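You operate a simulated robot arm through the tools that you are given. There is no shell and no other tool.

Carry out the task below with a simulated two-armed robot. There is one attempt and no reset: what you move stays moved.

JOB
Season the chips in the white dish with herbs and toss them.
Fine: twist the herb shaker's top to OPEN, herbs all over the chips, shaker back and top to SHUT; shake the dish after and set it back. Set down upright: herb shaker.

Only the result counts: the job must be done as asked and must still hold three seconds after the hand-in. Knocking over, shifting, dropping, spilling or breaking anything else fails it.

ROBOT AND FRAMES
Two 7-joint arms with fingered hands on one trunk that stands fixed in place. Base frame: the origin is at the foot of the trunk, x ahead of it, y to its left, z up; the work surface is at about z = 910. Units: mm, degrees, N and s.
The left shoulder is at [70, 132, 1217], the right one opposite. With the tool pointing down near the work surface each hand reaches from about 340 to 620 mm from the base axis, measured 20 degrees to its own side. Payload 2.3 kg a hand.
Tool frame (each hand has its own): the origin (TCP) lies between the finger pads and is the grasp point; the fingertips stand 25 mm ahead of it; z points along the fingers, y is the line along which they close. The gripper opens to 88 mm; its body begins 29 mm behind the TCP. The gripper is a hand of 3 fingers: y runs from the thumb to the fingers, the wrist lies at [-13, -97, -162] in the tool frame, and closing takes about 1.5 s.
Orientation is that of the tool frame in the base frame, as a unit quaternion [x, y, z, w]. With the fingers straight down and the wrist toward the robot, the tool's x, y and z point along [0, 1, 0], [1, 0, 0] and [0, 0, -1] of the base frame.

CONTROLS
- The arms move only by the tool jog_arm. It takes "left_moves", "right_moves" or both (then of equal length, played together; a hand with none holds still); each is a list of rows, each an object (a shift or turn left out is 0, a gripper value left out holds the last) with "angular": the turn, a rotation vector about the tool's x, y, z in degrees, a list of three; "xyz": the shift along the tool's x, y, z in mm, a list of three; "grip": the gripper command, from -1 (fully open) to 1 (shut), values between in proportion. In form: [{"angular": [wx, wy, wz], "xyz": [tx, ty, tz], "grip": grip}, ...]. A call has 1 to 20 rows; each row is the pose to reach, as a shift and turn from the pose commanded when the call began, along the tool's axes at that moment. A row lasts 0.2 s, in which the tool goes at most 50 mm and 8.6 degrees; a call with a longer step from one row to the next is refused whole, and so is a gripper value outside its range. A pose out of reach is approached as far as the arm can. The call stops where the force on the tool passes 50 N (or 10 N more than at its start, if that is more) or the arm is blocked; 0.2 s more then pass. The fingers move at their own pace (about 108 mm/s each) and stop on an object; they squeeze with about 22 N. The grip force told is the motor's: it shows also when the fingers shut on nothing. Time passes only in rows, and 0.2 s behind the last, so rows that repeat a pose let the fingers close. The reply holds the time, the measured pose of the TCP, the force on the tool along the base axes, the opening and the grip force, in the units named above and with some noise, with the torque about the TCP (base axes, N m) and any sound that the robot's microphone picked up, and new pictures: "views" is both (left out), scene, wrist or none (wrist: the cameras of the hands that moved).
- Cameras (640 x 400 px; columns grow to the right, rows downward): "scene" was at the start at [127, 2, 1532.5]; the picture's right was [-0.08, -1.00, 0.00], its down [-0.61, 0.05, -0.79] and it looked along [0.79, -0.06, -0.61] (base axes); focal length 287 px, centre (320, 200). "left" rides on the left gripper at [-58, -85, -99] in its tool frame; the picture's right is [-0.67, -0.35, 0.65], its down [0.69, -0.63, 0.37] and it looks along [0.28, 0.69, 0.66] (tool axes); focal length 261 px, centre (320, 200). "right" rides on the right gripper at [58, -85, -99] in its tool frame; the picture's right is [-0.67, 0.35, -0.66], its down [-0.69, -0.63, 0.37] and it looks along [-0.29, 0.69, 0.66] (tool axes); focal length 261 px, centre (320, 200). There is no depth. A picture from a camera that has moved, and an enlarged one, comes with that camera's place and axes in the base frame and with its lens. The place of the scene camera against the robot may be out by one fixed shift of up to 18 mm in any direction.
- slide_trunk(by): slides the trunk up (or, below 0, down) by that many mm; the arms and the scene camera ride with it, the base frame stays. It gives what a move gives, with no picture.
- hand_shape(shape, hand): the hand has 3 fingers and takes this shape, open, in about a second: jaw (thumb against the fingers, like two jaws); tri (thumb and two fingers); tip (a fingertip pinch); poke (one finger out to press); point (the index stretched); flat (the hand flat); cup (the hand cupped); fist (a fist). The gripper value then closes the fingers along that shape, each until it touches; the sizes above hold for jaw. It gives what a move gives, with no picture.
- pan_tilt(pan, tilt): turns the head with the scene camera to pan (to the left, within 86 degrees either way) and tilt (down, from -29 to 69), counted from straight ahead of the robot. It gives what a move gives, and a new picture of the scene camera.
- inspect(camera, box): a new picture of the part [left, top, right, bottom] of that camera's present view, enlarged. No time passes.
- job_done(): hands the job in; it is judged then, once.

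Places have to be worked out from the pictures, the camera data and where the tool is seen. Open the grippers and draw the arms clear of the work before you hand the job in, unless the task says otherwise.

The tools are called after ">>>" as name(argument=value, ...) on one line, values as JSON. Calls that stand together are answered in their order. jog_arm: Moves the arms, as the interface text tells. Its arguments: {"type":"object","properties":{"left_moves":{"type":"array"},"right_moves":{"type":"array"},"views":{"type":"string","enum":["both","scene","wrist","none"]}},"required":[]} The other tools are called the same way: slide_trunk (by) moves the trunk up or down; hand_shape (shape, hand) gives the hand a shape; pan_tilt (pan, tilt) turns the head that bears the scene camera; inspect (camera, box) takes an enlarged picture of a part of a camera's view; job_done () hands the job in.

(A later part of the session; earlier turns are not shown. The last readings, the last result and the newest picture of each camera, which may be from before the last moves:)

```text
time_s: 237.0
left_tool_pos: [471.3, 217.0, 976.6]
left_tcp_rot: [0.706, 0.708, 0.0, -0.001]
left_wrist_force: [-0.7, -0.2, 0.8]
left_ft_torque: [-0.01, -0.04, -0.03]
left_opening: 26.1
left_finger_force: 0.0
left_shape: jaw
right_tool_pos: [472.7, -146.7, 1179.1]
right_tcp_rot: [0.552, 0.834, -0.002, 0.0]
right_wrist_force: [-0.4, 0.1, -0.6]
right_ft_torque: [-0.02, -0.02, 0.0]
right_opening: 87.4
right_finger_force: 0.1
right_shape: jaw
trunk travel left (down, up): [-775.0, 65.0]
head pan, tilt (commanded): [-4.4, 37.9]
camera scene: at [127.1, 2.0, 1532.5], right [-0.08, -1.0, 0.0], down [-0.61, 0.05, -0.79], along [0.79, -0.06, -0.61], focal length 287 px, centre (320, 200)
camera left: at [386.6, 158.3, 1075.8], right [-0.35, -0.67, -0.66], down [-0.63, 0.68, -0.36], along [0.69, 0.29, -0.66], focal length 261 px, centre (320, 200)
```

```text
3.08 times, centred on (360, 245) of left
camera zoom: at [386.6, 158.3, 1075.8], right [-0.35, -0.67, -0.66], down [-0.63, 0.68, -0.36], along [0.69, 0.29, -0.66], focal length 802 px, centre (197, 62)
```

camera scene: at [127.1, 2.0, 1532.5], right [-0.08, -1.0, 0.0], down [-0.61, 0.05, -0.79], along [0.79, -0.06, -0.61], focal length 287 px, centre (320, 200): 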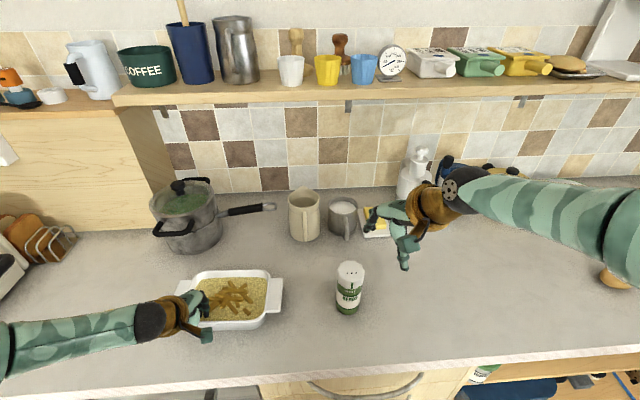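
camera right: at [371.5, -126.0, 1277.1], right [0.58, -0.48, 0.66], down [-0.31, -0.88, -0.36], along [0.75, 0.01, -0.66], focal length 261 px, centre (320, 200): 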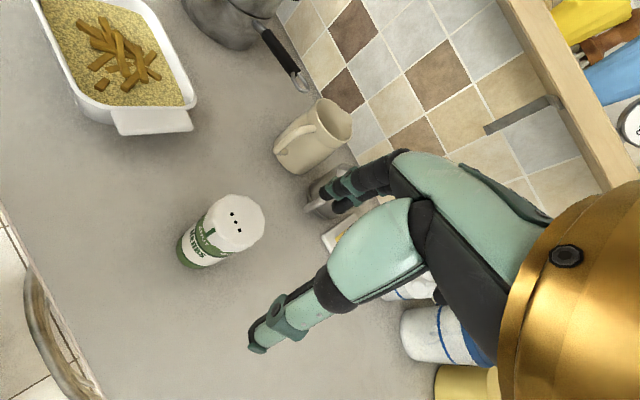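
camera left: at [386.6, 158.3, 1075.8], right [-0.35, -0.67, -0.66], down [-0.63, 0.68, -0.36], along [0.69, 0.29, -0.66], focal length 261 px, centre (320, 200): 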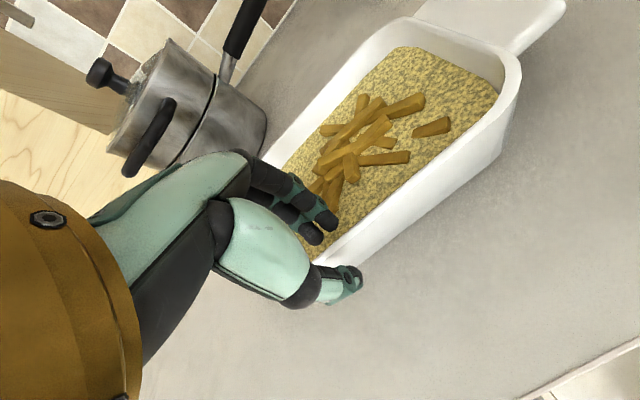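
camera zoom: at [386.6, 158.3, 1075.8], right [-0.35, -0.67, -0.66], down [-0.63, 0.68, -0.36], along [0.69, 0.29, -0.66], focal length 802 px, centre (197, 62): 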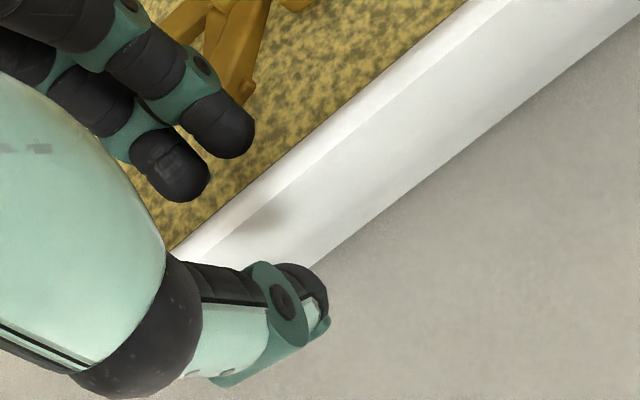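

Thumb outside and two fingers inside the near wall, touching nothing yet. I close gently on the wall.

>>> jog_arm(left_moves=[{"grip": 0.6}, {"grip": 0.8}, {"grip": 1}, {"grip": 1}, {"grip": 1}, {"grip": 1}, {"grip": 1}])

>>> inspect(camera="scene", box=[155, 250, 300, 345])

>>> inspect(camera="left", box=[280, 180, 440, 310])

```text
time_s: 238.6
left_tool_pos: [470.5, 216.4, 976.7]
left_tcp_rot: [0.706, 0.708, -0.001, -0.001]
left_wrist_force: [0.6, -1.1, 0.9]
left_ft_torque: [0.01, -0.09, -0.07]
left_opening: 1.8
left_finger_force: 22.5
left_shape: jaw
right_tool_pos: [471.8, -145.9, 1179.0]
right_tcp_rot: [0.552, 0.834, -0.001, 0.0]
right_wrist_force: [0.2, 0.2, -0.7]
right_ft_torque: [0.01, -0.01, -0.01]
right_opening: 87.6
right_finger_force: 0.1
right_shape: jaw
trunk travel left (down, up): [-775.0, 65.0]
head pan, tilt (commanded): [-4.4, 37.9]
camera scene: at [128.0, 2.0, 1532.4], right [-0.08, -1.0, 0.0], down [-0.61, 0.05, -0.79], along [0.79, -0.06, -0.62], focal length 287 px, centre (320, 200)
camera left: at [387.2, 158.3, 1075.6], right [-0.35, -0.67, -0.65], down [-0.63, 0.68, -0.36], along [0.69, 0.29, -0.66], focal length 261 px, centre (320, 200)
```

scene: 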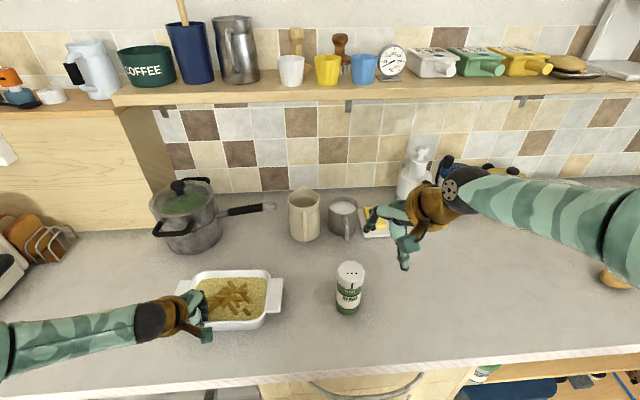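
left: 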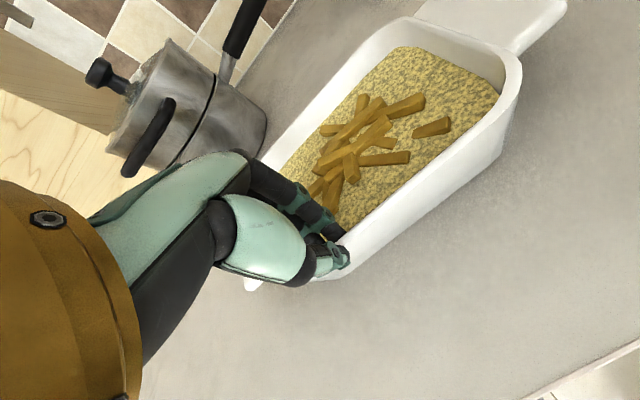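

```text
4.21 times, centred on (228, 298) of scene
camera zoom: at [128.0, 2.0, 1532.4], right [-0.08, -1.0, 0.0], down [-0.61, 0.05, -0.79], along [0.79, -0.06, -0.62], focal length 1208 px, centre (710, -210)
```

zoom: 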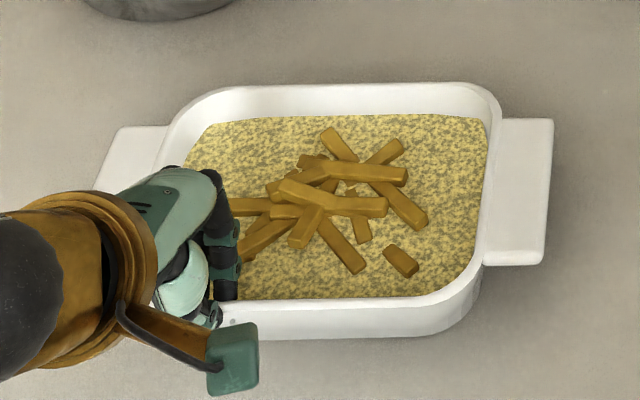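

```text
3.08 times, centred on (360, 245) of left
camera zoom: at [387.2, 158.3, 1075.6], right [-0.35, -0.67, -0.65], down [-0.63, 0.68, -0.36], along [0.69, 0.29, -0.66], focal length 802 px, centre (197, 62)
```

zoom: 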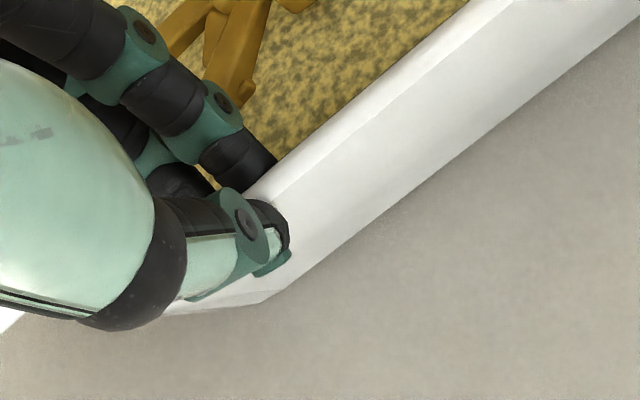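

The wall seems gripped (22 N). I test with a small slow move of 10 mm to the right to see whether the dish follows.

>>> jog_arm(left_moves=[{"xyz": [-3, 0, 0]}, {"xyz": [-6, 0, 0]}, {"xyz": [-10, 0, 0]}, {"xyz": [-10, 0, 0]}], views="scene")

>>> inspect(camera="scene", box=[155, 250, 300, 345])

```text
time_s: 239.6
left_tool_pos: [471.5, 207.2, 976.5]
left_tcp_rot: [0.706, 0.708, 0.0, -0.001]
left_wrist_force: [-1.2, 1.2, 0.3]
left_ft_torque: [-0.01, -0.05, 0.03]
left_opening: 2.0
left_finger_force: 22.3
left_shape: jaw
right_tool_pos: [471.3, -145.4, 1180.2]
right_tcp_rot: [0.551, 0.834, -0.002, 0.001]
right_wrist_force: [0.3, -0.7, 0.1]
right_ft_torque: [0.0, 0.03, 0.0]
right_opening: 87.8
right_finger_force: 0.0
right_shape: jaw
trunk travel left (down, up): [-775.0, 65.0]
head pan, tilt (commanded): [-4.4, 37.9]
camera scene: at [127.1, 2.9, 1532.5], right [-0.08, -1.0, 0.0], down [-0.61, 0.05, -0.79], along [0.79, -0.06, -0.61], focal length 287 px, centre (320, 200)
```

scene: 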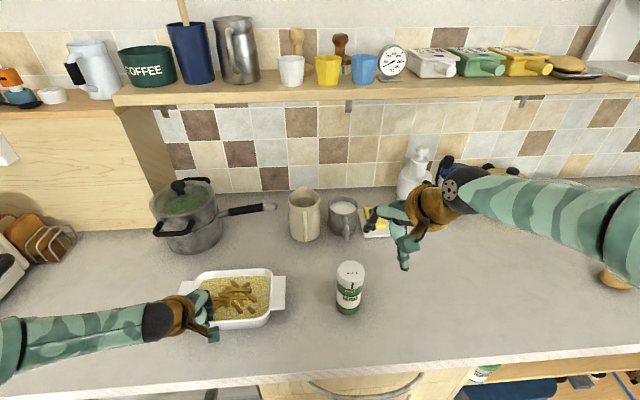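

```text
4.21 times, centred on (228, 298) of scene
camera zoom: at [127.1, 2.9, 1532.5], right [-0.08, -1.0, 0.0], down [-0.61, 0.05, -0.79], along [0.79, -0.06, -0.61], focal length 1208 px, centre (710, -210)
```

zoom: 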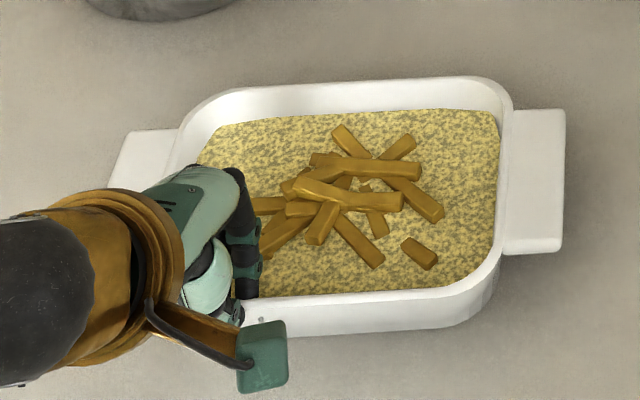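

The dish follows easily (only a couple of newtons). I start shaking it side to side with ±18 mm strokes, then bring it back to where I gripped it.

>>> jog_arm(left_moves=[{"xyz": [10, 0, 0]}, {"xyz": [28, 0, 0]}, {"xyz": [-8, 0, 0]}, {"xyz": [28, 0, 0]}, {"xyz": [-8, 0, 0]}, {"xyz": [28, 0, 0]}, {"xyz": [-8, 0, 0]}, {"xyz": [28, 0, 0]}, {"xyz": [-8, 0, 0]}, {"xyz": [10, 0, 0]}, {"xyz": [10, 0, 0]}], views="scene")

>>> inspect(camera="scene", box=[155, 250, 300, 345])

```text
time_s: 242.0
left_tool_pos: [469.5, 217.3, 976.3]
left_tcp_rot: [0.706, 0.708, 0.0, 0.0]
left_wrist_force: [1.6, -2.0, 2.3]
left_ft_torque: [-0.06, -0.1, -0.03]
left_opening: 2.0
left_finger_force: 21.8
left_shape: jaw
right_tool_pos: [472.5, -148.6, 1179.5]
right_tcp_rot: [0.551, 0.834, 0.0, 0.001]
right_wrist_force: [0.7, 0.1, 0.1]
right_ft_torque: [0.02, -0.05, -0.01]
right_opening: 87.9
right_finger_force: 0.2
right_shape: jaw
trunk travel left (down, up): [-775.0, 65.0]
head pan, tilt (commanded): [-4.4, 37.9]
camera scene: at [126.4, 1.5, 1532.6], right [-0.08, -1.0, 0.0], down [-0.61, 0.05, -0.79], along [0.79, -0.06, -0.61], focal length 287 px, centre (320, 200)
```

scene: 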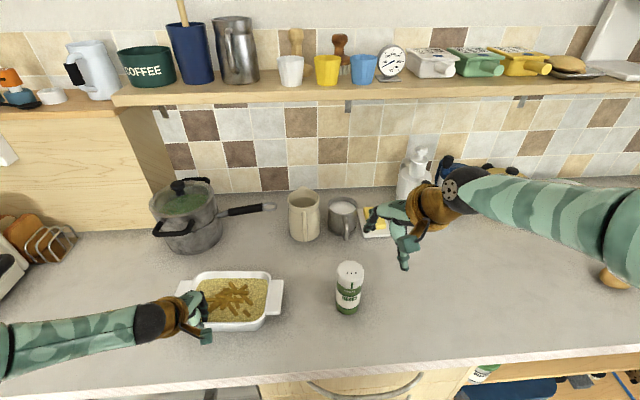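

```text
4.21 times, centred on (228, 298) of scene
camera zoom: at [126.4, 1.5, 1532.6], right [-0.08, -1.0, 0.0], down [-0.61, 0.05, -0.79], along [0.79, -0.06, -0.61], focal length 1208 px, centre (710, -210)
```

zoom: 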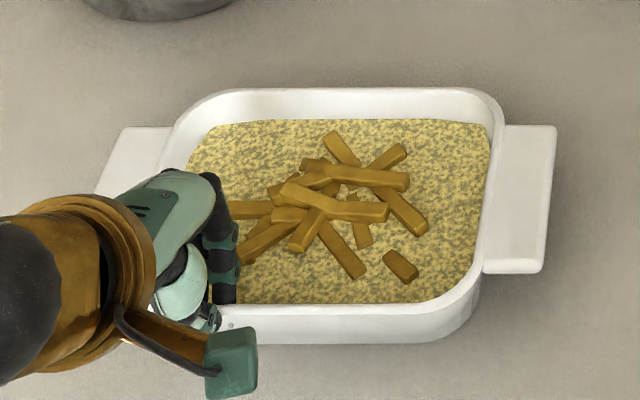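

The dish shook and came back without losing anything. Now I try lifting the near edge gently by 15 mm, to see whether the grip carries the dish.

>>> jog_arm(left_moves=[{"xyz": [0, 0, -4]}, {"xyz": [0, 0, -8]}, {"xyz": [0, 0, -12]}, {"xyz": [0, 0, -15]}, {"xyz": [0, 0, -15]}])

>>> inspect(camera="scene", box=[155, 250, 300, 345])

>>> inspect(camera="right", box=[0, 0, 240, 180])

```text
time_s: 243.2
left_tool_pos: [471.5, 216.6, 990.5]
left_tcp_rot: [0.706, 0.708, -0.001, -0.001]
left_wrist_force: [0.5, -0.2, -2.9]
left_ft_torque: [-0.03, -0.02, 0.02]
left_opening: 2.1
left_finger_force: 21.8
left_shape: jaw
right_tool_pos: [473.1, -146.9, 1178.9]
right_tcp_rot: [0.552, 0.834, -0.002, 0.0]
right_wrist_force: [0.9, 0.6, -0.2]
right_ft_torque: [0.03, 0.0, 0.0]
right_opening: 87.4
right_finger_force: 0.0
right_shape: jaw
trunk travel left (down, up): [-775.0, 65.0]
head pan, tilt (commanded): [-4.4, 37.9]
camera scene: at [128.3, 2.2, 1532.4], right [-0.08, -1.0, 0.0], down [-0.61, 0.05, -0.79], along [0.79, -0.06, -0.62], focal length 287 px, centre (320, 200)
camera left: at [387.8, 158.2, 1089.6], right [-0.35, -0.67, -0.65], down [-0.63, 0.68, -0.36], along [0.69, 0.29, -0.66], focal length 261 px, centre (320, 200)
```

scene: 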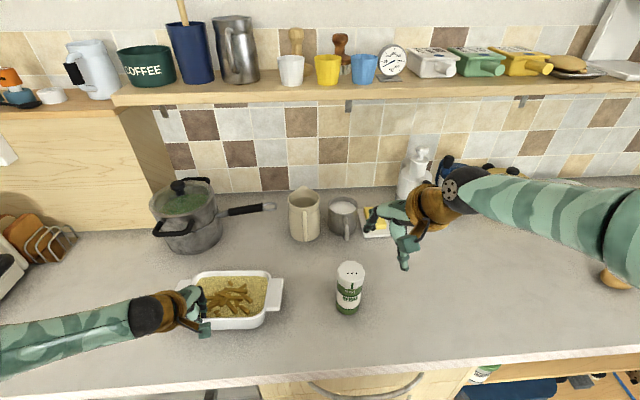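
left: 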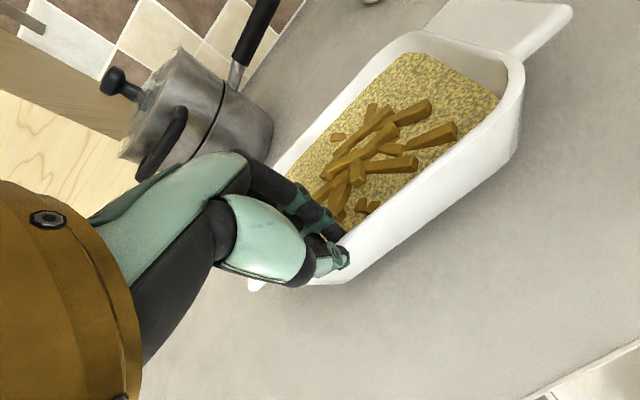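

```text
4.21 times, centred on (228, 298) of scene
camera zoom: at [128.3, 2.2, 1532.4], right [-0.08, -1.0, 0.0], down [-0.61, 0.05, -0.79], along [0.79, -0.06, -0.62], focal length 1208 px, centre (710, -210)
```

zoom: 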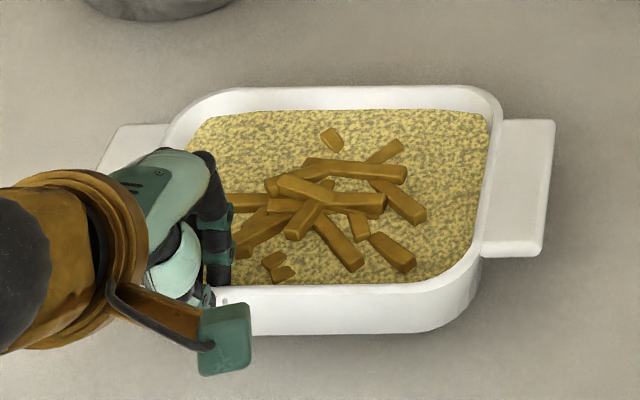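

```text
2.22 times, centred on (120, 90) of right
camera zoom: at [372.1, -126.1, 1276.8], right [0.58, -0.48, 0.66], down [-0.31, -0.88, -0.36], along [0.75, 0.01, -0.66], focal length 579 px, centre (764, 444)
```

zoom: 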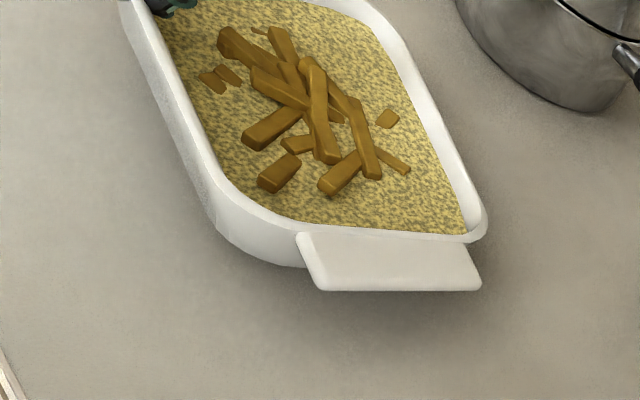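

Only the near edge rose and the contents stay level while the dish tilts, so this could spill; I lower it straight back down.

>>> jog_arm(left_moves=[{"xyz": [0, 0, 4]}, {"xyz": [0, 0, 8]}, {"xyz": [0, 0, 12]}, {"xyz": [0, 0, 15]}, {"xyz": [0, 0, 15]}])

>>> inspect(camera="scene", box=[155, 250, 300, 345])

```text
time_s: 244.4
left_tool_pos: [471.9, 215.8, 976.5]
left_tcp_rot: [0.706, 0.708, -0.001, 0.0]
left_wrist_force: [-0.9, 0.7, 0.0]
left_ft_torque: [0.06, -0.04, -0.05]
left_opening: 1.8
left_finger_force: 21.6
left_shape: jaw
right_tool_pos: [472.7, -146.2, 1179.1]
right_tcp_rot: [0.552, 0.834, -0.001, 0.001]
right_wrist_force: [0.0, 0.0, 0.5]
right_ft_torque: [0.05, -0.01, 0.02]
right_opening: 87.6
right_finger_force: 0.1
right_shape: jaw
trunk travel left (down, up): [-775.0, 65.0]
head pan, tilt (commanded): [-4.4, 37.9]
camera scene: at [126.6, 2.6, 1532.6], right [-0.08, -1.0, 0.0], down [-0.61, 0.05, -0.79], along [0.79, -0.06, -0.61], focal length 287 px, centre (320, 200)
camera left: at [386.5, 158.5, 1075.5], right [-0.35, -0.67, -0.66], down [-0.63, 0.68, -0.37], along [0.69, 0.29, -0.66], focal length 261 px, centre (320, 200)
```

scene: 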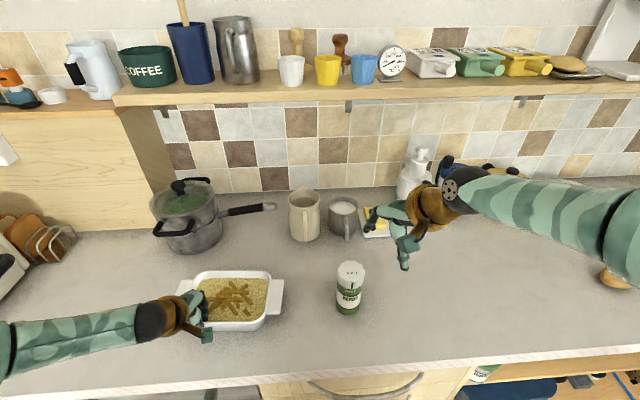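
left: 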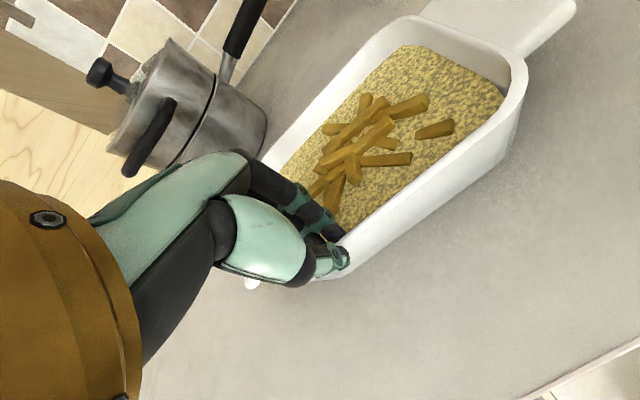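

```text
4.21 times, centred on (228, 298) of scene
camera zoom: at [126.6, 2.6, 1532.6], right [-0.08, -1.0, 0.0], down [-0.61, 0.05, -0.79], along [0.79, -0.06, -0.61], focal length 1208 px, centre (710, -210)
```

zoom: 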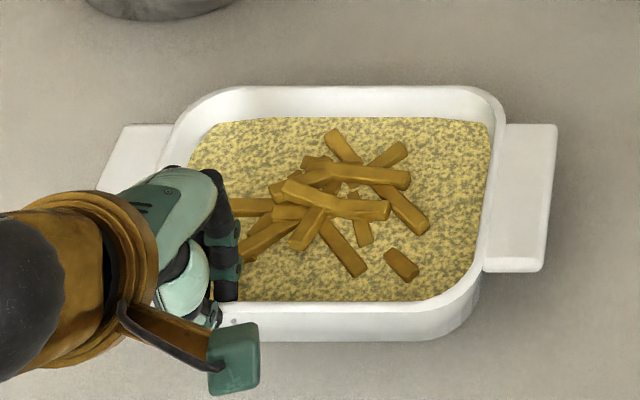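

It is flat again with nothing spilled. I shake it more, flat on the counter: brisk side-to-side strokes of ±22 mm and then some forward-back strokes.

>>> jog_arm(left_moves=[{"xyz": [20, 0, 0]}, {"xyz": [-22, 0, 0]}, {"xyz": [22, 0, 0]}, {"xyz": [-22, 0, 0]}, {"xyz": [22, 0, 0]}, {"xyz": [-22, 0, 0]}, {"xyz": [22, 0, 0]}, {"xyz": [-22, 0, 0]}, {"xyz": [22, 0, 0]}, {"xyz": [0, 0, 0]}, {"xyz": [0, -15, 0]}, {"xyz": [0, 15, 0]}, {"xyz": [0, -15, 0]}, {"xyz": [0, 15, 0]}, {"xyz": [0, -15, 0]}, {"xyz": [0, 15, 0]}, {"xyz": [0, 0, 0]}, {"xyz": [0, 0, 0]}], views="scene")

>>> inspect(camera="scene", box=[155, 250, 300, 345])

```text
time_s: 248.2
left_tool_pos: [471.9, 217.3, 977.5]
left_tcp_rot: [0.706, 0.708, 0.0, 0.0]
left_wrist_force: [0.1, -1.0, -1.6]
left_ft_torque: [-0.01, -0.09, 0.03]
left_opening: 1.8
left_finger_force: 21.5
left_shape: jaw
right_tool_pos: [470.6, -147.1, 1179.2]
right_tcp_rot: [0.552, 0.834, 0.0, 0.001]
right_wrist_force: [0.2, 0.4, -0.8]
right_ft_torque: [0.02, 0.02, 0.0]
right_opening: 87.5
right_finger_force: 0.1
right_shape: jaw
trunk travel left (down, up): [-775.0, 65.0]
head pan, tilt (commanded): [-4.4, 37.9]
camera scene: at [127.0, 2.2, 1532.5], right [-0.08, -1.0, 0.0], down [-0.61, 0.05, -0.79], along [0.79, -0.06, -0.61], focal length 287 px, centre (320, 200)
```

scene: 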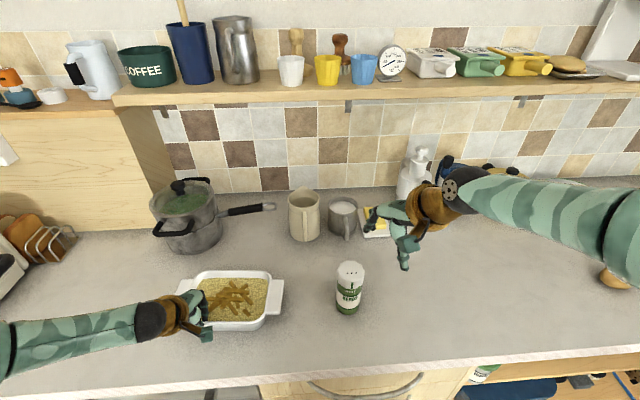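

```text
4.21 times, centred on (228, 298) of scene
camera zoom: at [127.0, 2.2, 1532.5], right [-0.08, -1.0, 0.0], down [-0.61, 0.05, -0.79], along [0.79, -0.06, -0.61], focal length 1208 px, centre (710, -210)
```

zoom: 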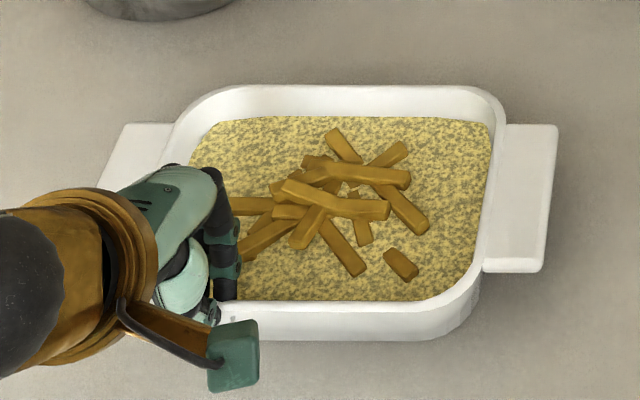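

Still clean and level. I add a few wider strokes of ±40 mm side to side, there is room on both sides.

>>> jog_arm(left_moves=[{"xyz": [38, 0, 0]}, {"xyz": [-5, 0, 0]}, {"xyz": [-40, 0, 0]}, {"xyz": [5, 0, 0]}, {"xyz": [40, 0, 0]}, {"xyz": [-5, 0, 0]}, {"xyz": [-40, 0, 0]}, {"xyz": [5, 0, 0]}, {"xyz": [40, 0, 0]}, {"xyz": [-5, 0, 0]}, {"xyz": [-40, 0, 0]}, {"xyz": [5, 0, 0]}, {"xyz": [40, 0, 0]}, {"xyz": [20, 0, 0]}, {"xyz": [0, 0, 0]}, {"xyz": [0, 6, 0]}, {"xyz": [0, 6, 0]}])

>>> inspect(camera="scene", box=[150, 250, 300, 345])

```text
time_s: 251.8
left_tool_pos: [475.6, 216.4, 976.1]
left_tcp_rot: [0.706, 0.709, -0.001, -0.001]
left_wrist_force: [-2.2, -0.7, 0.1]
left_ft_torque: [0.0, -0.04, 0.01]
left_opening: 1.9
left_finger_force: 21.8
left_shape: jaw
right_tool_pos: [470.8, -148.1, 1179.3]
right_tcp_rot: [0.552, 0.834, 0.0, 0.001]
right_wrist_force: [-0.3, -0.8, 0.5]
right_ft_torque: [-0.01, -0.02, 0.01]
right_opening: 87.7
right_finger_force: 0.2
right_shape: jaw
trunk travel left (down, up): [-775.0, 65.0]
head pan, tilt (commanded): [-4.4, 37.9]
camera scene: at [125.4, 1.3, 1532.6], right [-0.08, -1.0, 0.0], down [-0.61, 0.05, -0.79], along [0.79, -0.06, -0.61], focal length 287 px, centre (320, 200)
camera left: at [391.9, 156.8, 1075.2], right [-0.35, -0.67, -0.66], down [-0.63, 0.68, -0.36], along [0.69, 0.29, -0.66], focal length 261 px, centre (320, 200)
```

scene: 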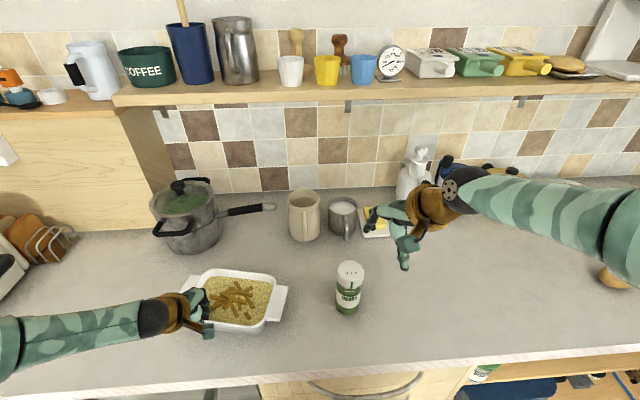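
left: 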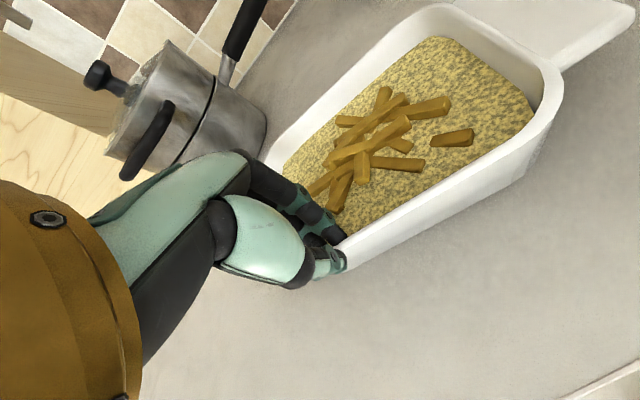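

```text
4.21 times, centred on (225, 298) of scene
camera zoom: at [125.4, 1.3, 1532.6], right [-0.08, -1.0, 0.0], down [-0.61, 0.05, -0.79], along [0.79, -0.06, -0.61], focal length 1208 px, centre (720, -210)
```

zoom: 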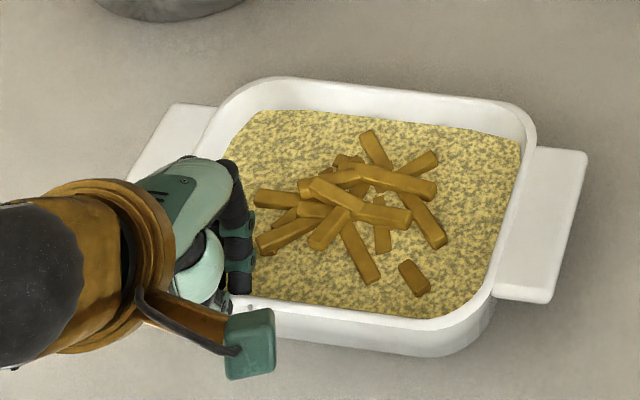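

The wide strokes turned the dish about 9° clockwise about my grip. I slowly turn it back with the hand (+9°) and shift it back 5 mm, then compare with the first picture.

>>> jog_arm(left_moves=[{"angular": [0, 0, -1.5], "xyz": [0, -0.8, 0]}, {"angular": [0, 0, -3], "xyz": [0, -1.6, 0]}, {"angular": [0, 0, -4.5], "xyz": [0, -2.5, 0]}, {"angular": [0, 0, -6], "xyz": [0, -3.3, 0]}, {"angular": [0, 0, -7.5], "xyz": [0, -4.2, 0]}, {"angular": [0, 0, -9], "xyz": [0, -5, 0]}, {"angular": [0, 0, -9], "xyz": [0, -5, 0]}], views="none")

>>> inspect(camera="scene", box=[150, 250, 300, 345])

```text
time_s: 253.4
left_tool_pos: [472.2, 216.5, 976.2]
left_tcp_rot: [0.648, 0.761, 0.0, -0.001]
left_wrist_force: [1.6, -2.3, 2.9]
left_ft_torque: [-0.01, -0.14, -0.1]
left_opening: 2.3
left_finger_force: 22.0
left_shape: jaw
right_tool_pos: [472.8, -147.8, 1178.5]
right_tcp_rot: [0.551, 0.834, 0.0, 0.0]
right_wrist_force: [-0.5, -0.1, 0.5]
right_ft_torque: [-0.01, 0.0, -0.04]
right_opening: 87.6
right_finger_force: 0.2
right_shape: jaw
trunk travel left (down, up): [-775.0, 65.0]
head pan, tilt (commanded): [-4.4, 37.9]
```

```text
4.21 times, centred on (225, 298) of scene
camera zoom: at [127.5, 0.8, 1532.5], right [-0.08, -1.0, 0.0], down [-0.61, 0.05, -0.79], along [0.79, -0.06, -0.61], focal length 1208 px, centre (720, -210)
```

zoom: 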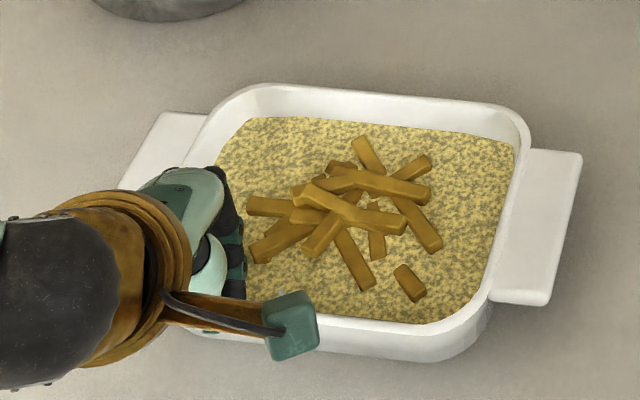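

The grip pivots on the wall instead of turning the dish. Better: let go and nudge the dish from inside with closed fingers. First I open slightly and rise clear.

>>> jog_arm(left_moves=[{"grip": 0.6}, {"grip": 0.41}, {"grip": 0.41}, {"xyz": [0, 0, -15], "grip": 0.41}, {"xyz": [0, 0, -40], "grip": 0.41}, {"xyz": [0, 0, -70], "grip": 0.41}, {"xyz": [0, 0, -70], "angular": [0, 0, 5], "grip": 1}, {"xyz": [0, 0, -70], "angular": [0, 0, 9], "grip": 1}, {"xyz": [0, 0, -70], "angular": [0, 0, 9], "grip": 1}])

>>> inspect(camera="scene", box=[150, 250, 300, 345])

>>> inspect(camera="left", box=[260, 100, 600, 340])

```text
time_s: 255.4
left_tool_pos: [472.6, 217.3, 1046.9]
left_tcp_rot: [0.706, 0.709, 0.0, 0.0]
left_wrist_force: [-0.4, -0.3, -0.1]
left_ft_torque: [-0.01, -0.02, 0.02]
left_opening: 0.0
left_finger_force: 21.8
left_shape: jaw
right_tool_pos: [472.0, -146.7, 1179.4]
right_tcp_rot: [0.552, 0.834, -0.001, 0.001]
right_wrist_force: [0.1, -0.3, 0.6]
right_ft_torque: [-0.01, -0.03, -0.01]
right_opening: 87.7
right_finger_force: 0.1
right_shape: jaw
trunk travel left (down, up): [-775.0, 65.0]
head pan, tilt (commanded): [-4.4, 37.9]
camera scene: at [127.0, 1.7, 1532.5], right [-0.08, -1.0, 0.0], down [-0.61, 0.05, -0.79], along [0.79, -0.06, -0.61], focal length 287 px, centre (320, 200)
camera left: at [388.6, 158.8, 1145.9], right [-0.35, -0.67, -0.66], down [-0.63, 0.68, -0.36], along [0.69, 0.29, -0.66], focal length 261 px, centre (320, 200)
```

scene: 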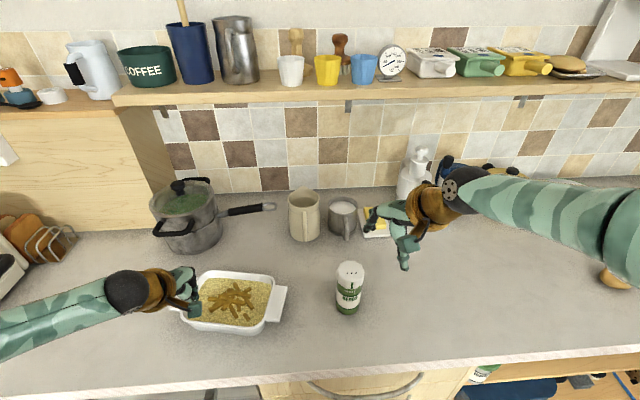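
left: 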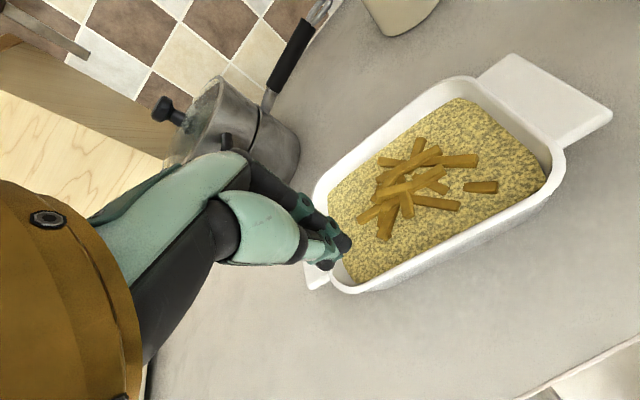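

```text
4.21 times, centred on (225, 298) of scene
camera zoom: at [127.0, 1.7, 1532.5], right [-0.08, -1.0, 0.0], down [-0.61, 0.05, -0.79], along [0.79, -0.06, -0.61], focal length 1208 px, centre (720, -210)
```

zoom: 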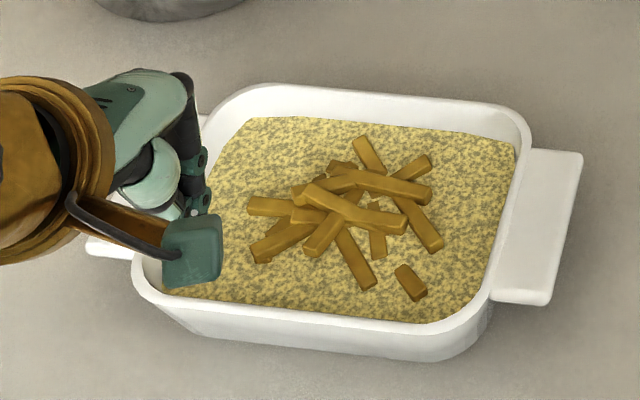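

```text
1.67 times, centred on (430, 220) of left
camera zoom: at [388.6, 158.8, 1145.9], right [-0.35, -0.67, -0.66], down [-0.63, 0.68, -0.36], along [0.69, 0.29, -0.66], focal length 434 px, centre (137, 167)
```

zoom: 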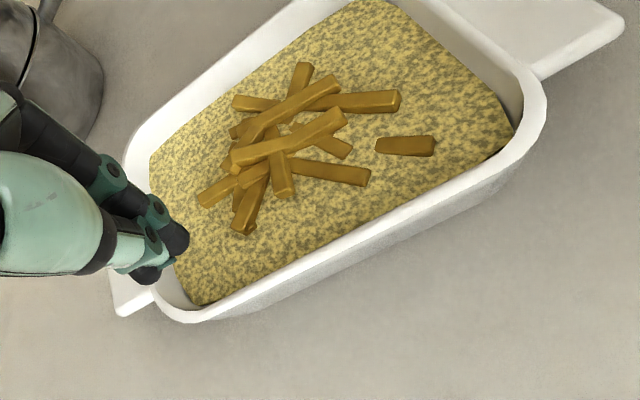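

The dish now sits about 8° clockwise and (−7, −6) mm off. I'll push its near wall forward near the right end with the closed fingers, which turns it back. First I move the closed hand to in front of that spot, (415, 120), and down.

>>> jog_arm(left_moves=[{"xyz": [-20, -20, 0]}, {"xyz": [-45, -40, 0]}, {"xyz": [-70, -55, 0]}, {"xyz": [-97, -57.6, 0]}, {"xyz": [-97, -57.6, 25]}, {"xyz": [-97, -57.6, 50]}, {"xyz": [-97, -57.6, 70]}, {"xyz": [-97, -57.6, 82]}, {"xyz": [-97, -57.6, 82]}])

>>> inspect(camera="scene", box=[150, 250, 300, 345])

```text
time_s: 257.4
left_tool_pos: [410.8, 134.5, 980.2]
left_tcp_rot: [0.706, 0.708, -0.001, 0.0]
left_wrist_force: [-0.3, 0.0, 0.2]
left_ft_torque: [-0.02, 0.01, -0.03]
left_opening: 0.0
left_finger_force: 21.7
left_shape: jaw
left hand out of reach, approached as far as the arm can: row 7, 8, 9
right_tool_pos: [473.0, -146.1, 1178.7]
right_tcp_rot: [0.552, 0.834, -0.002, 0.0]
right_wrist_force: [-0.4, -0.8, -0.7]
right_ft_torque: [-0.02, 0.02, -0.03]
right_opening: 87.4
right_finger_force: 0.1
right_shape: jaw
trunk travel left (down, up): [-775.0, 65.0]
head pan, tilt (commanded): [-4.4, 37.9]
camera scene: at [127.2, 1.8, 1532.5], right [-0.08, -1.0, 0.0], down [-0.61, 0.05, -0.79], along [0.79, -0.06, -0.61], focal length 287 px, centre (320, 200)
camera left: at [326.3, 76.9, 1078.1], right [-0.35, -0.67, -0.65], down [-0.63, 0.68, -0.36], along [0.69, 0.29, -0.66], focal length 261 px, centre (320, 200)
```

scene: 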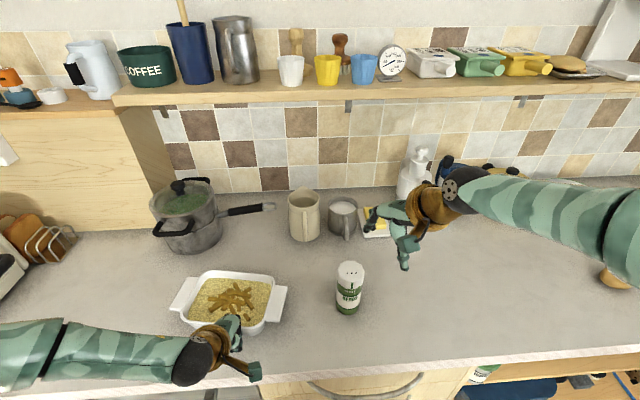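
left: 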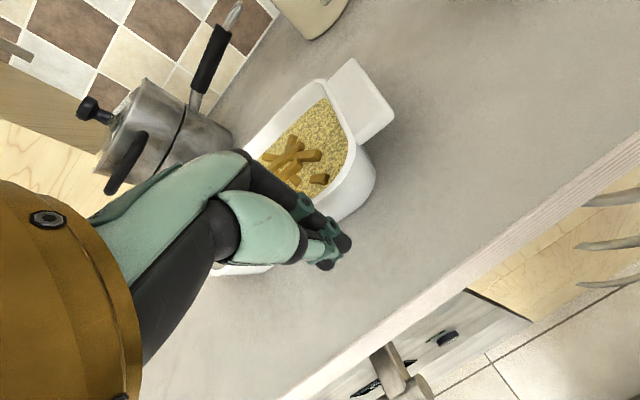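

```text
4.21 times, centred on (225, 298) of scene
camera zoom: at [127.2, 1.8, 1532.5], right [-0.08, -1.0, 0.0], down [-0.61, 0.05, -0.79], along [0.79, -0.06, -0.61], focal length 1208 px, centre (720, -210)
```

zoom: 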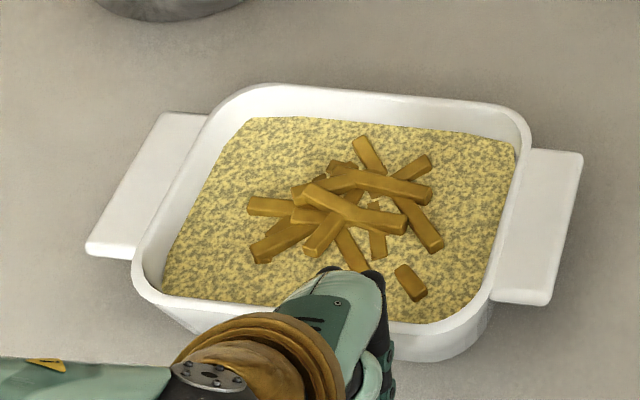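

The hand is at (411, 134, 980), a little high and left of the wanted point. I move it to (424, 124, 968), still short of the wall.

>>> jog_arm(left_moves=[{"xyz": [-4, 6, 4]}, {"xyz": [-8, 11, 8]}, {"xyz": [-10, 14, 12]}, {"xyz": [-10, 14, 12]}], views="wrist")

>>> inspect(camera="left", box=[260, 140, 440, 290])

```text
time_s: 258.4
left_tool_pos: [418.3, 138.4, 979.4]
left_tcp_rot: [0.705, 0.709, -0.001, -0.001]
left_wrist_force: [0.2, -0.2, 0.0]
left_ft_torque: [-0.01, 0.02, 0.01]
left_opening: 0.0
left_finger_force: 22.5
left_shape: jaw
left hand out of reach, approached as far as the arm can: row 1, 2, 3, 4
right_tool_pos: [471.1, -147.6, 1179.0]
right_tcp_rot: [0.552, 0.834, 0.0, 0.0]
right_wrist_force: [-0.3, -0.4, 0.5]
right_ft_torque: [0.05, 0.03, 0.01]
right_opening: 87.7
right_finger_force: 0.1
right_shape: jaw
trunk travel left (down, up): [-775.0, 65.0]
head pan, tilt (commanded): [-4.4, 37.9]
camera left: at [333.0, 79.8, 1078.0], right [-0.35, -0.67, -0.65], down [-0.63, 0.68, -0.36], along [0.69, 0.29, -0.66], focal length 261 px, centre (320, 200)
```

left: 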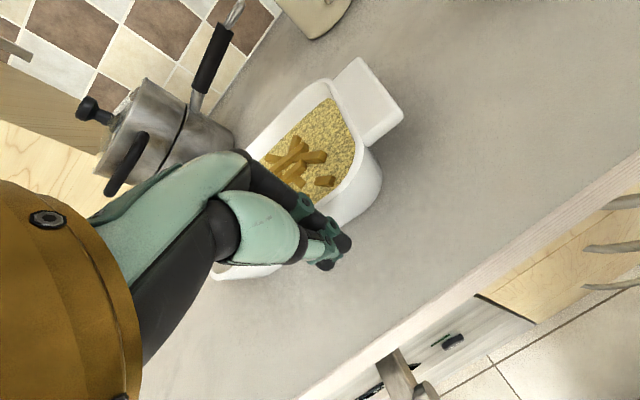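

```text
2.67 times, centred on (350, 215) of left
camera zoom: at [333.0, 79.8, 1078.0], right [-0.35, -0.67, -0.65], down [-0.63, 0.68, -0.36], along [0.69, 0.29, -0.66], focal length 695 px, centre (240, 160)
```

zoom: 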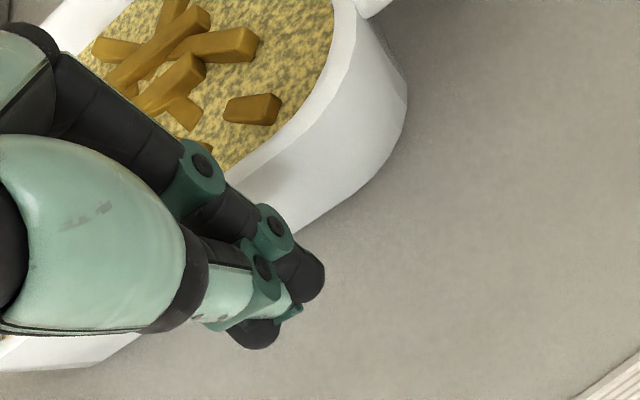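

That reach is cramped. Instead I nudge from inside: the closed fingers at the far-left inside corner pushing left will turn the dish back and shift it left. I rise and move over to (572, 208).

>>> jog_arm(left_moves=[{"xyz": [0, 0, -35]}, {"xyz": [5, 0, -75]}, {"xyz": [15, 35, -90]}, {"xyz": [30, 75, -90]}, {"xyz": [50, 115, -90]}, {"xyz": [68, 150, -90]}, {"xyz": [69.6, 153.7, -90]}, {"xyz": [69.6, 153.7, -90]}])

>>> inspect(camera="left", box=[260, 140, 520, 340])

>>> inspect(camera="scene", box=[150, 230, 300, 345])

```text
time_s: 260.2
left_tool_pos: [552.2, 212.2, 1074.9]
left_tcp_rot: [0.706, 0.708, -0.001, 0.0]
left_wrist_force: [0.0, -0.2, -0.8]
left_ft_torque: [0.03, 0.02, 0.0]
left_opening: 0.1
left_finger_force: 21.8
left_shape: jaw
left hand out of reach, approached as far as the arm can: row 6, 7, 8
right_tool_pos: [472.7, -146.0, 1178.7]
right_tcp_rot: [0.552, 0.834, -0.001, 0.0]
right_wrist_force: [-1.0, -0.1, -0.2]
right_ft_torque: [-0.01, 0.01, -0.07]
right_opening: 87.9
right_finger_force: 0.0
right_shape: jaw
trunk travel left (down, up): [-775.0, 65.0]
head pan, tilt (commanded): [-4.4, 37.9]
camera scene: at [127.3, 1.6, 1532.5], right [-0.08, -1.0, 0.0], down [-0.61, 0.05, -0.79], along [0.79, -0.06, -0.61], focal length 287 px, centre (320, 200)
camera left: at [467.2, 154.4, 1173.2], right [-0.35, -0.67, -0.66], down [-0.63, 0.68, -0.36], along [0.69, 0.29, -0.66], focal length 261 px, centre (320, 200)
```

scene: 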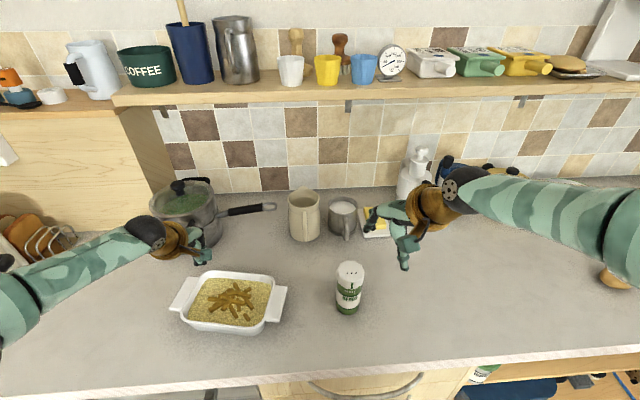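
left: 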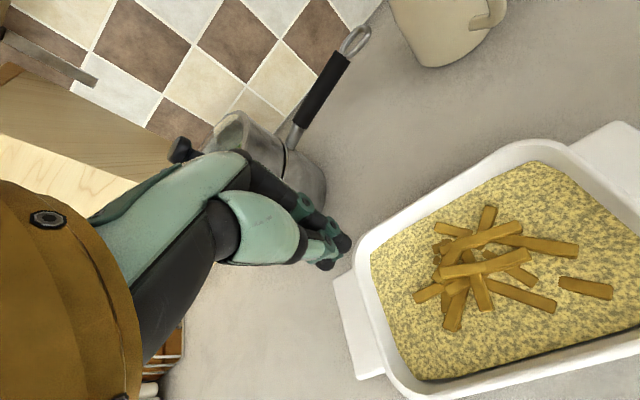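

```text
2.00 times, centred on (390, 240) of left
camera zoom: at [467.2, 154.4, 1173.2], right [-0.35, -0.67, -0.66], down [-0.63, 0.68, -0.36], along [0.69, 0.29, -0.66], focal length 521 px, centre (180, 120)
```

zoom: 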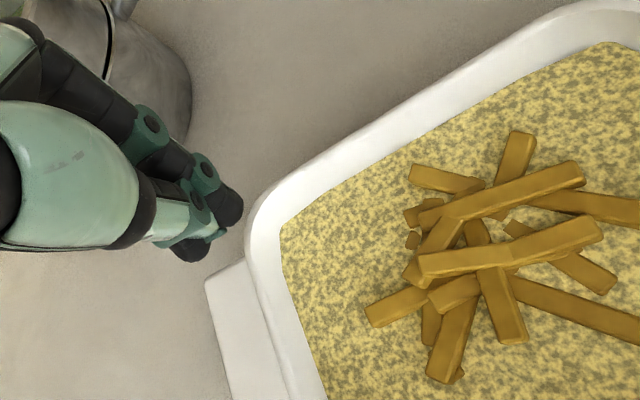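

```text
3.48 times, centred on (225, 288) of scene
camera zoom: at [127.3, 1.6, 1532.5], right [-0.08, -1.0, 0.0], down [-0.61, 0.05, -0.79], along [0.79, -0.06, -0.61], focal length 998 px, centre (650, -104)
```

zoom: 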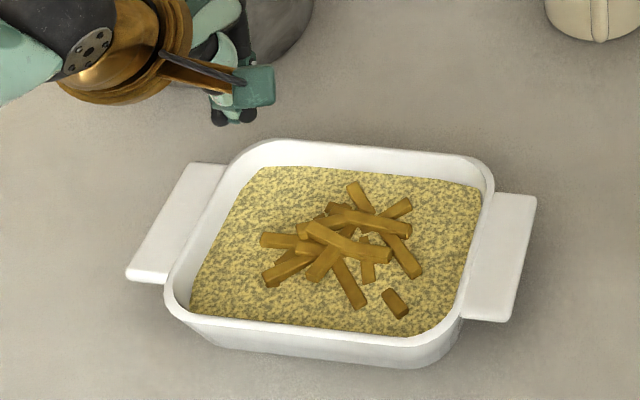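

The reach ends at x ≈ 552, so I change the plan: re-grip the near wall and drag it so the dish swings back about the grip. I go back over the old grip point with the fingers 26 mm apart.

>>> jog_arm(left_moves=[{"xyz": [2, -25, 0], "grip": 0.41}, {"xyz": [4, -55, -5], "grip": 0.41}, {"xyz": [4.5, -80, 10], "grip": 0.41}, {"xyz": [4.5, -80, 28], "grip": 0.41}, {"xyz": [4.5, -80, 28], "grip": 0.41}])

>>> inspect(camera="left", box=[280, 180, 480, 340])

```text
time_s: 261.4
left_tool_pos: [471.8, 217.0, 1047.2]
left_tcp_rot: [0.706, 0.708, -0.001, -0.001]
left_wrist_force: [-0.1, 0.3, -0.3]
left_ft_torque: [0.01, -0.02, -0.01]
left_opening: 25.9
left_finger_force: 0.0
left_shape: jaw
right_tool_pos: [472.3, -146.7, 1179.4]
right_tcp_rot: [0.552, 0.834, 0.0, 0.001]
right_wrist_force: [0.3, 0.2, 0.2]
right_ft_torque: [-0.01, 0.0, -0.01]
right_opening: 87.5
right_finger_force: 0.0
right_shape: jaw
trunk travel left (down, up): [-775.0, 65.0]
head pan, tilt (commanded): [-4.4, 37.9]
camera scene: at [127.0, 1.9, 1532.5], right [-0.08, -1.0, 0.0], down [-0.61, 0.05, -0.79], along [0.79, -0.06, -0.61], focal length 287 px, centre (320, 200)
camera left: at [387.3, 158.5, 1146.3], right [-0.35, -0.67, -0.66], down [-0.63, 0.68, -0.36], along [0.69, 0.29, -0.66], focal length 261 px, centre (320, 200)
```

scene: 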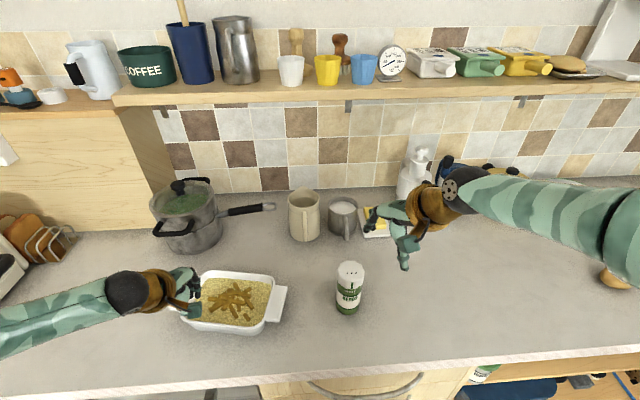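
left: 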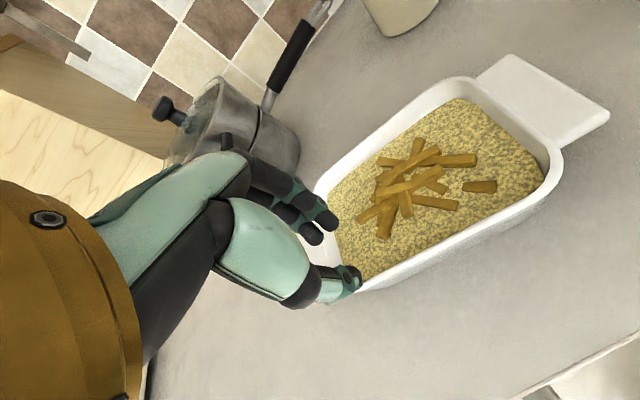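

```text
2.50 times, centred on (380, 260) of left
camera zoom: at [387.3, 158.5, 1146.3], right [-0.35, -0.67, -0.66], down [-0.63, 0.68, -0.36], along [0.69, 0.29, -0.66], focal length 652 px, centre (170, 50)
```

zoom: 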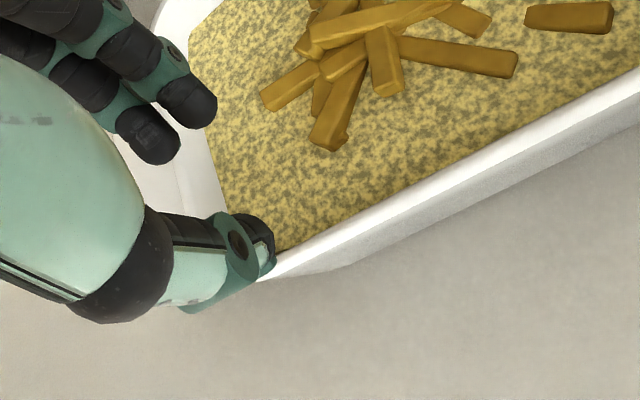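

Well placed again. I lower, close on the wall, and drag slowly toward me and to the right (15 and 17 mm) while turning the hand with it, so the dish swings counter-clockwise.

>>> jog_arm(left_moves=[{"xyz": [0, 0, 25], "grip": 0.41}, {"xyz": [0, 0, 50], "grip": 0.41}, {"xyz": [0, 0, 65], "grip": 0.41}, {"xyz": [0, 0, 71], "grip": 0.41}, {"xyz": [0, 0, 71], "grip": 0.8}, {"xyz": [0, 0, 71], "grip": 1}, {"xyz": [0, 0, 71], "grip": 1}, {"xyz": [0, 0, 71], "grip": 1}, {"xyz": [-3, -2.5, 71], "angular": [0, 0, -1.5], "grip": 1}, {"xyz": [-6, -5, 71], "angular": [0, 0, -3], "grip": 1}, {"xyz": [-9, -7.5, 71], "angular": [0, 0, -4.5], "grip": 1}, {"xyz": [-12, -10.5, 71], "angular": [0, 0, -6], "grip": 1}, {"xyz": [-15, -13, 71], "angular": [0, 0, -7.5], "grip": 1}, {"xyz": [-17, -15, 71], "angular": [0, 0, -9], "grip": 1}, {"xyz": [-17, -15, 71], "angular": [0, 0, -9], "grip": 1}], views="scene")

>>> inspect(camera="scene", box=[150, 250, 300, 345])

```text
time_s: 264.6
left_tool_pos: [457.0, 200.1, 975.2]
left_tcp_rot: [0.648, 0.762, -0.001, 0.0]
left_wrist_force: [0.8, 1.7, 0.7]
left_ft_torque: [0.02, -0.09, -0.05]
left_opening: 2.8
left_finger_force: 21.8
left_shape: jaw
right_tool_pos: [471.5, -146.3, 1178.5]
right_tcp_rot: [0.552, 0.834, -0.001, -0.001]
right_wrist_force: [-0.7, 0.8, -0.3]
right_ft_torque: [0.0, 0.01, 0.0]
right_opening: 87.4
right_finger_force: 0.1
right_shape: jaw
trunk travel left (down, up): [-775.0, 65.0]
head pan, tilt (commanded): [-4.4, 37.9]
camera scene: at [127.5, 2.3, 1532.5], right [-0.08, -1.0, 0.0], down [-0.61, 0.05, -0.79], along [0.79, -0.06, -0.61], focal length 287 px, centre (320, 200)
```

scene: 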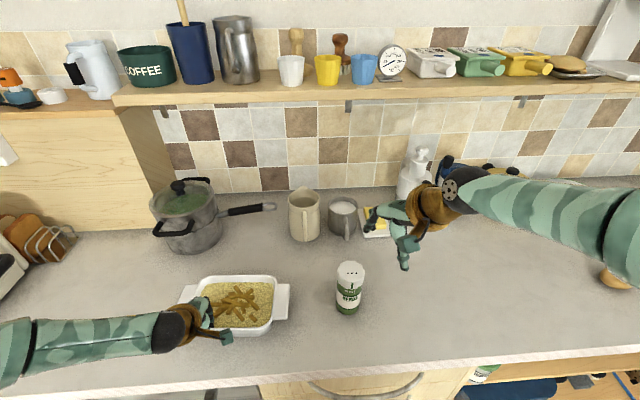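

```text
4.21 times, centred on (225, 298) of scene
camera zoom: at [127.5, 2.3, 1532.5], right [-0.08, -1.0, 0.0], down [-0.61, 0.05, -0.79], along [0.79, -0.06, -0.61], focal length 1208 px, centre (720, -210)
```

zoom: 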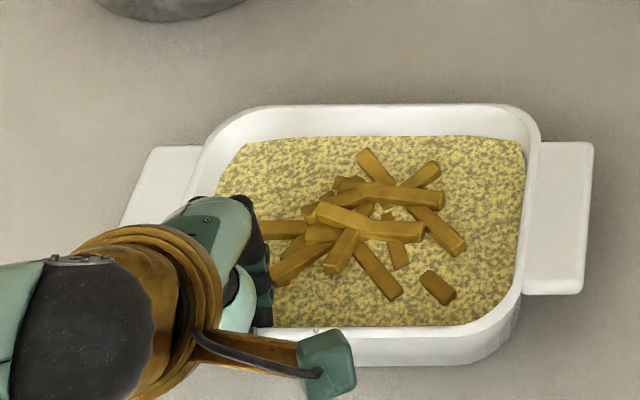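

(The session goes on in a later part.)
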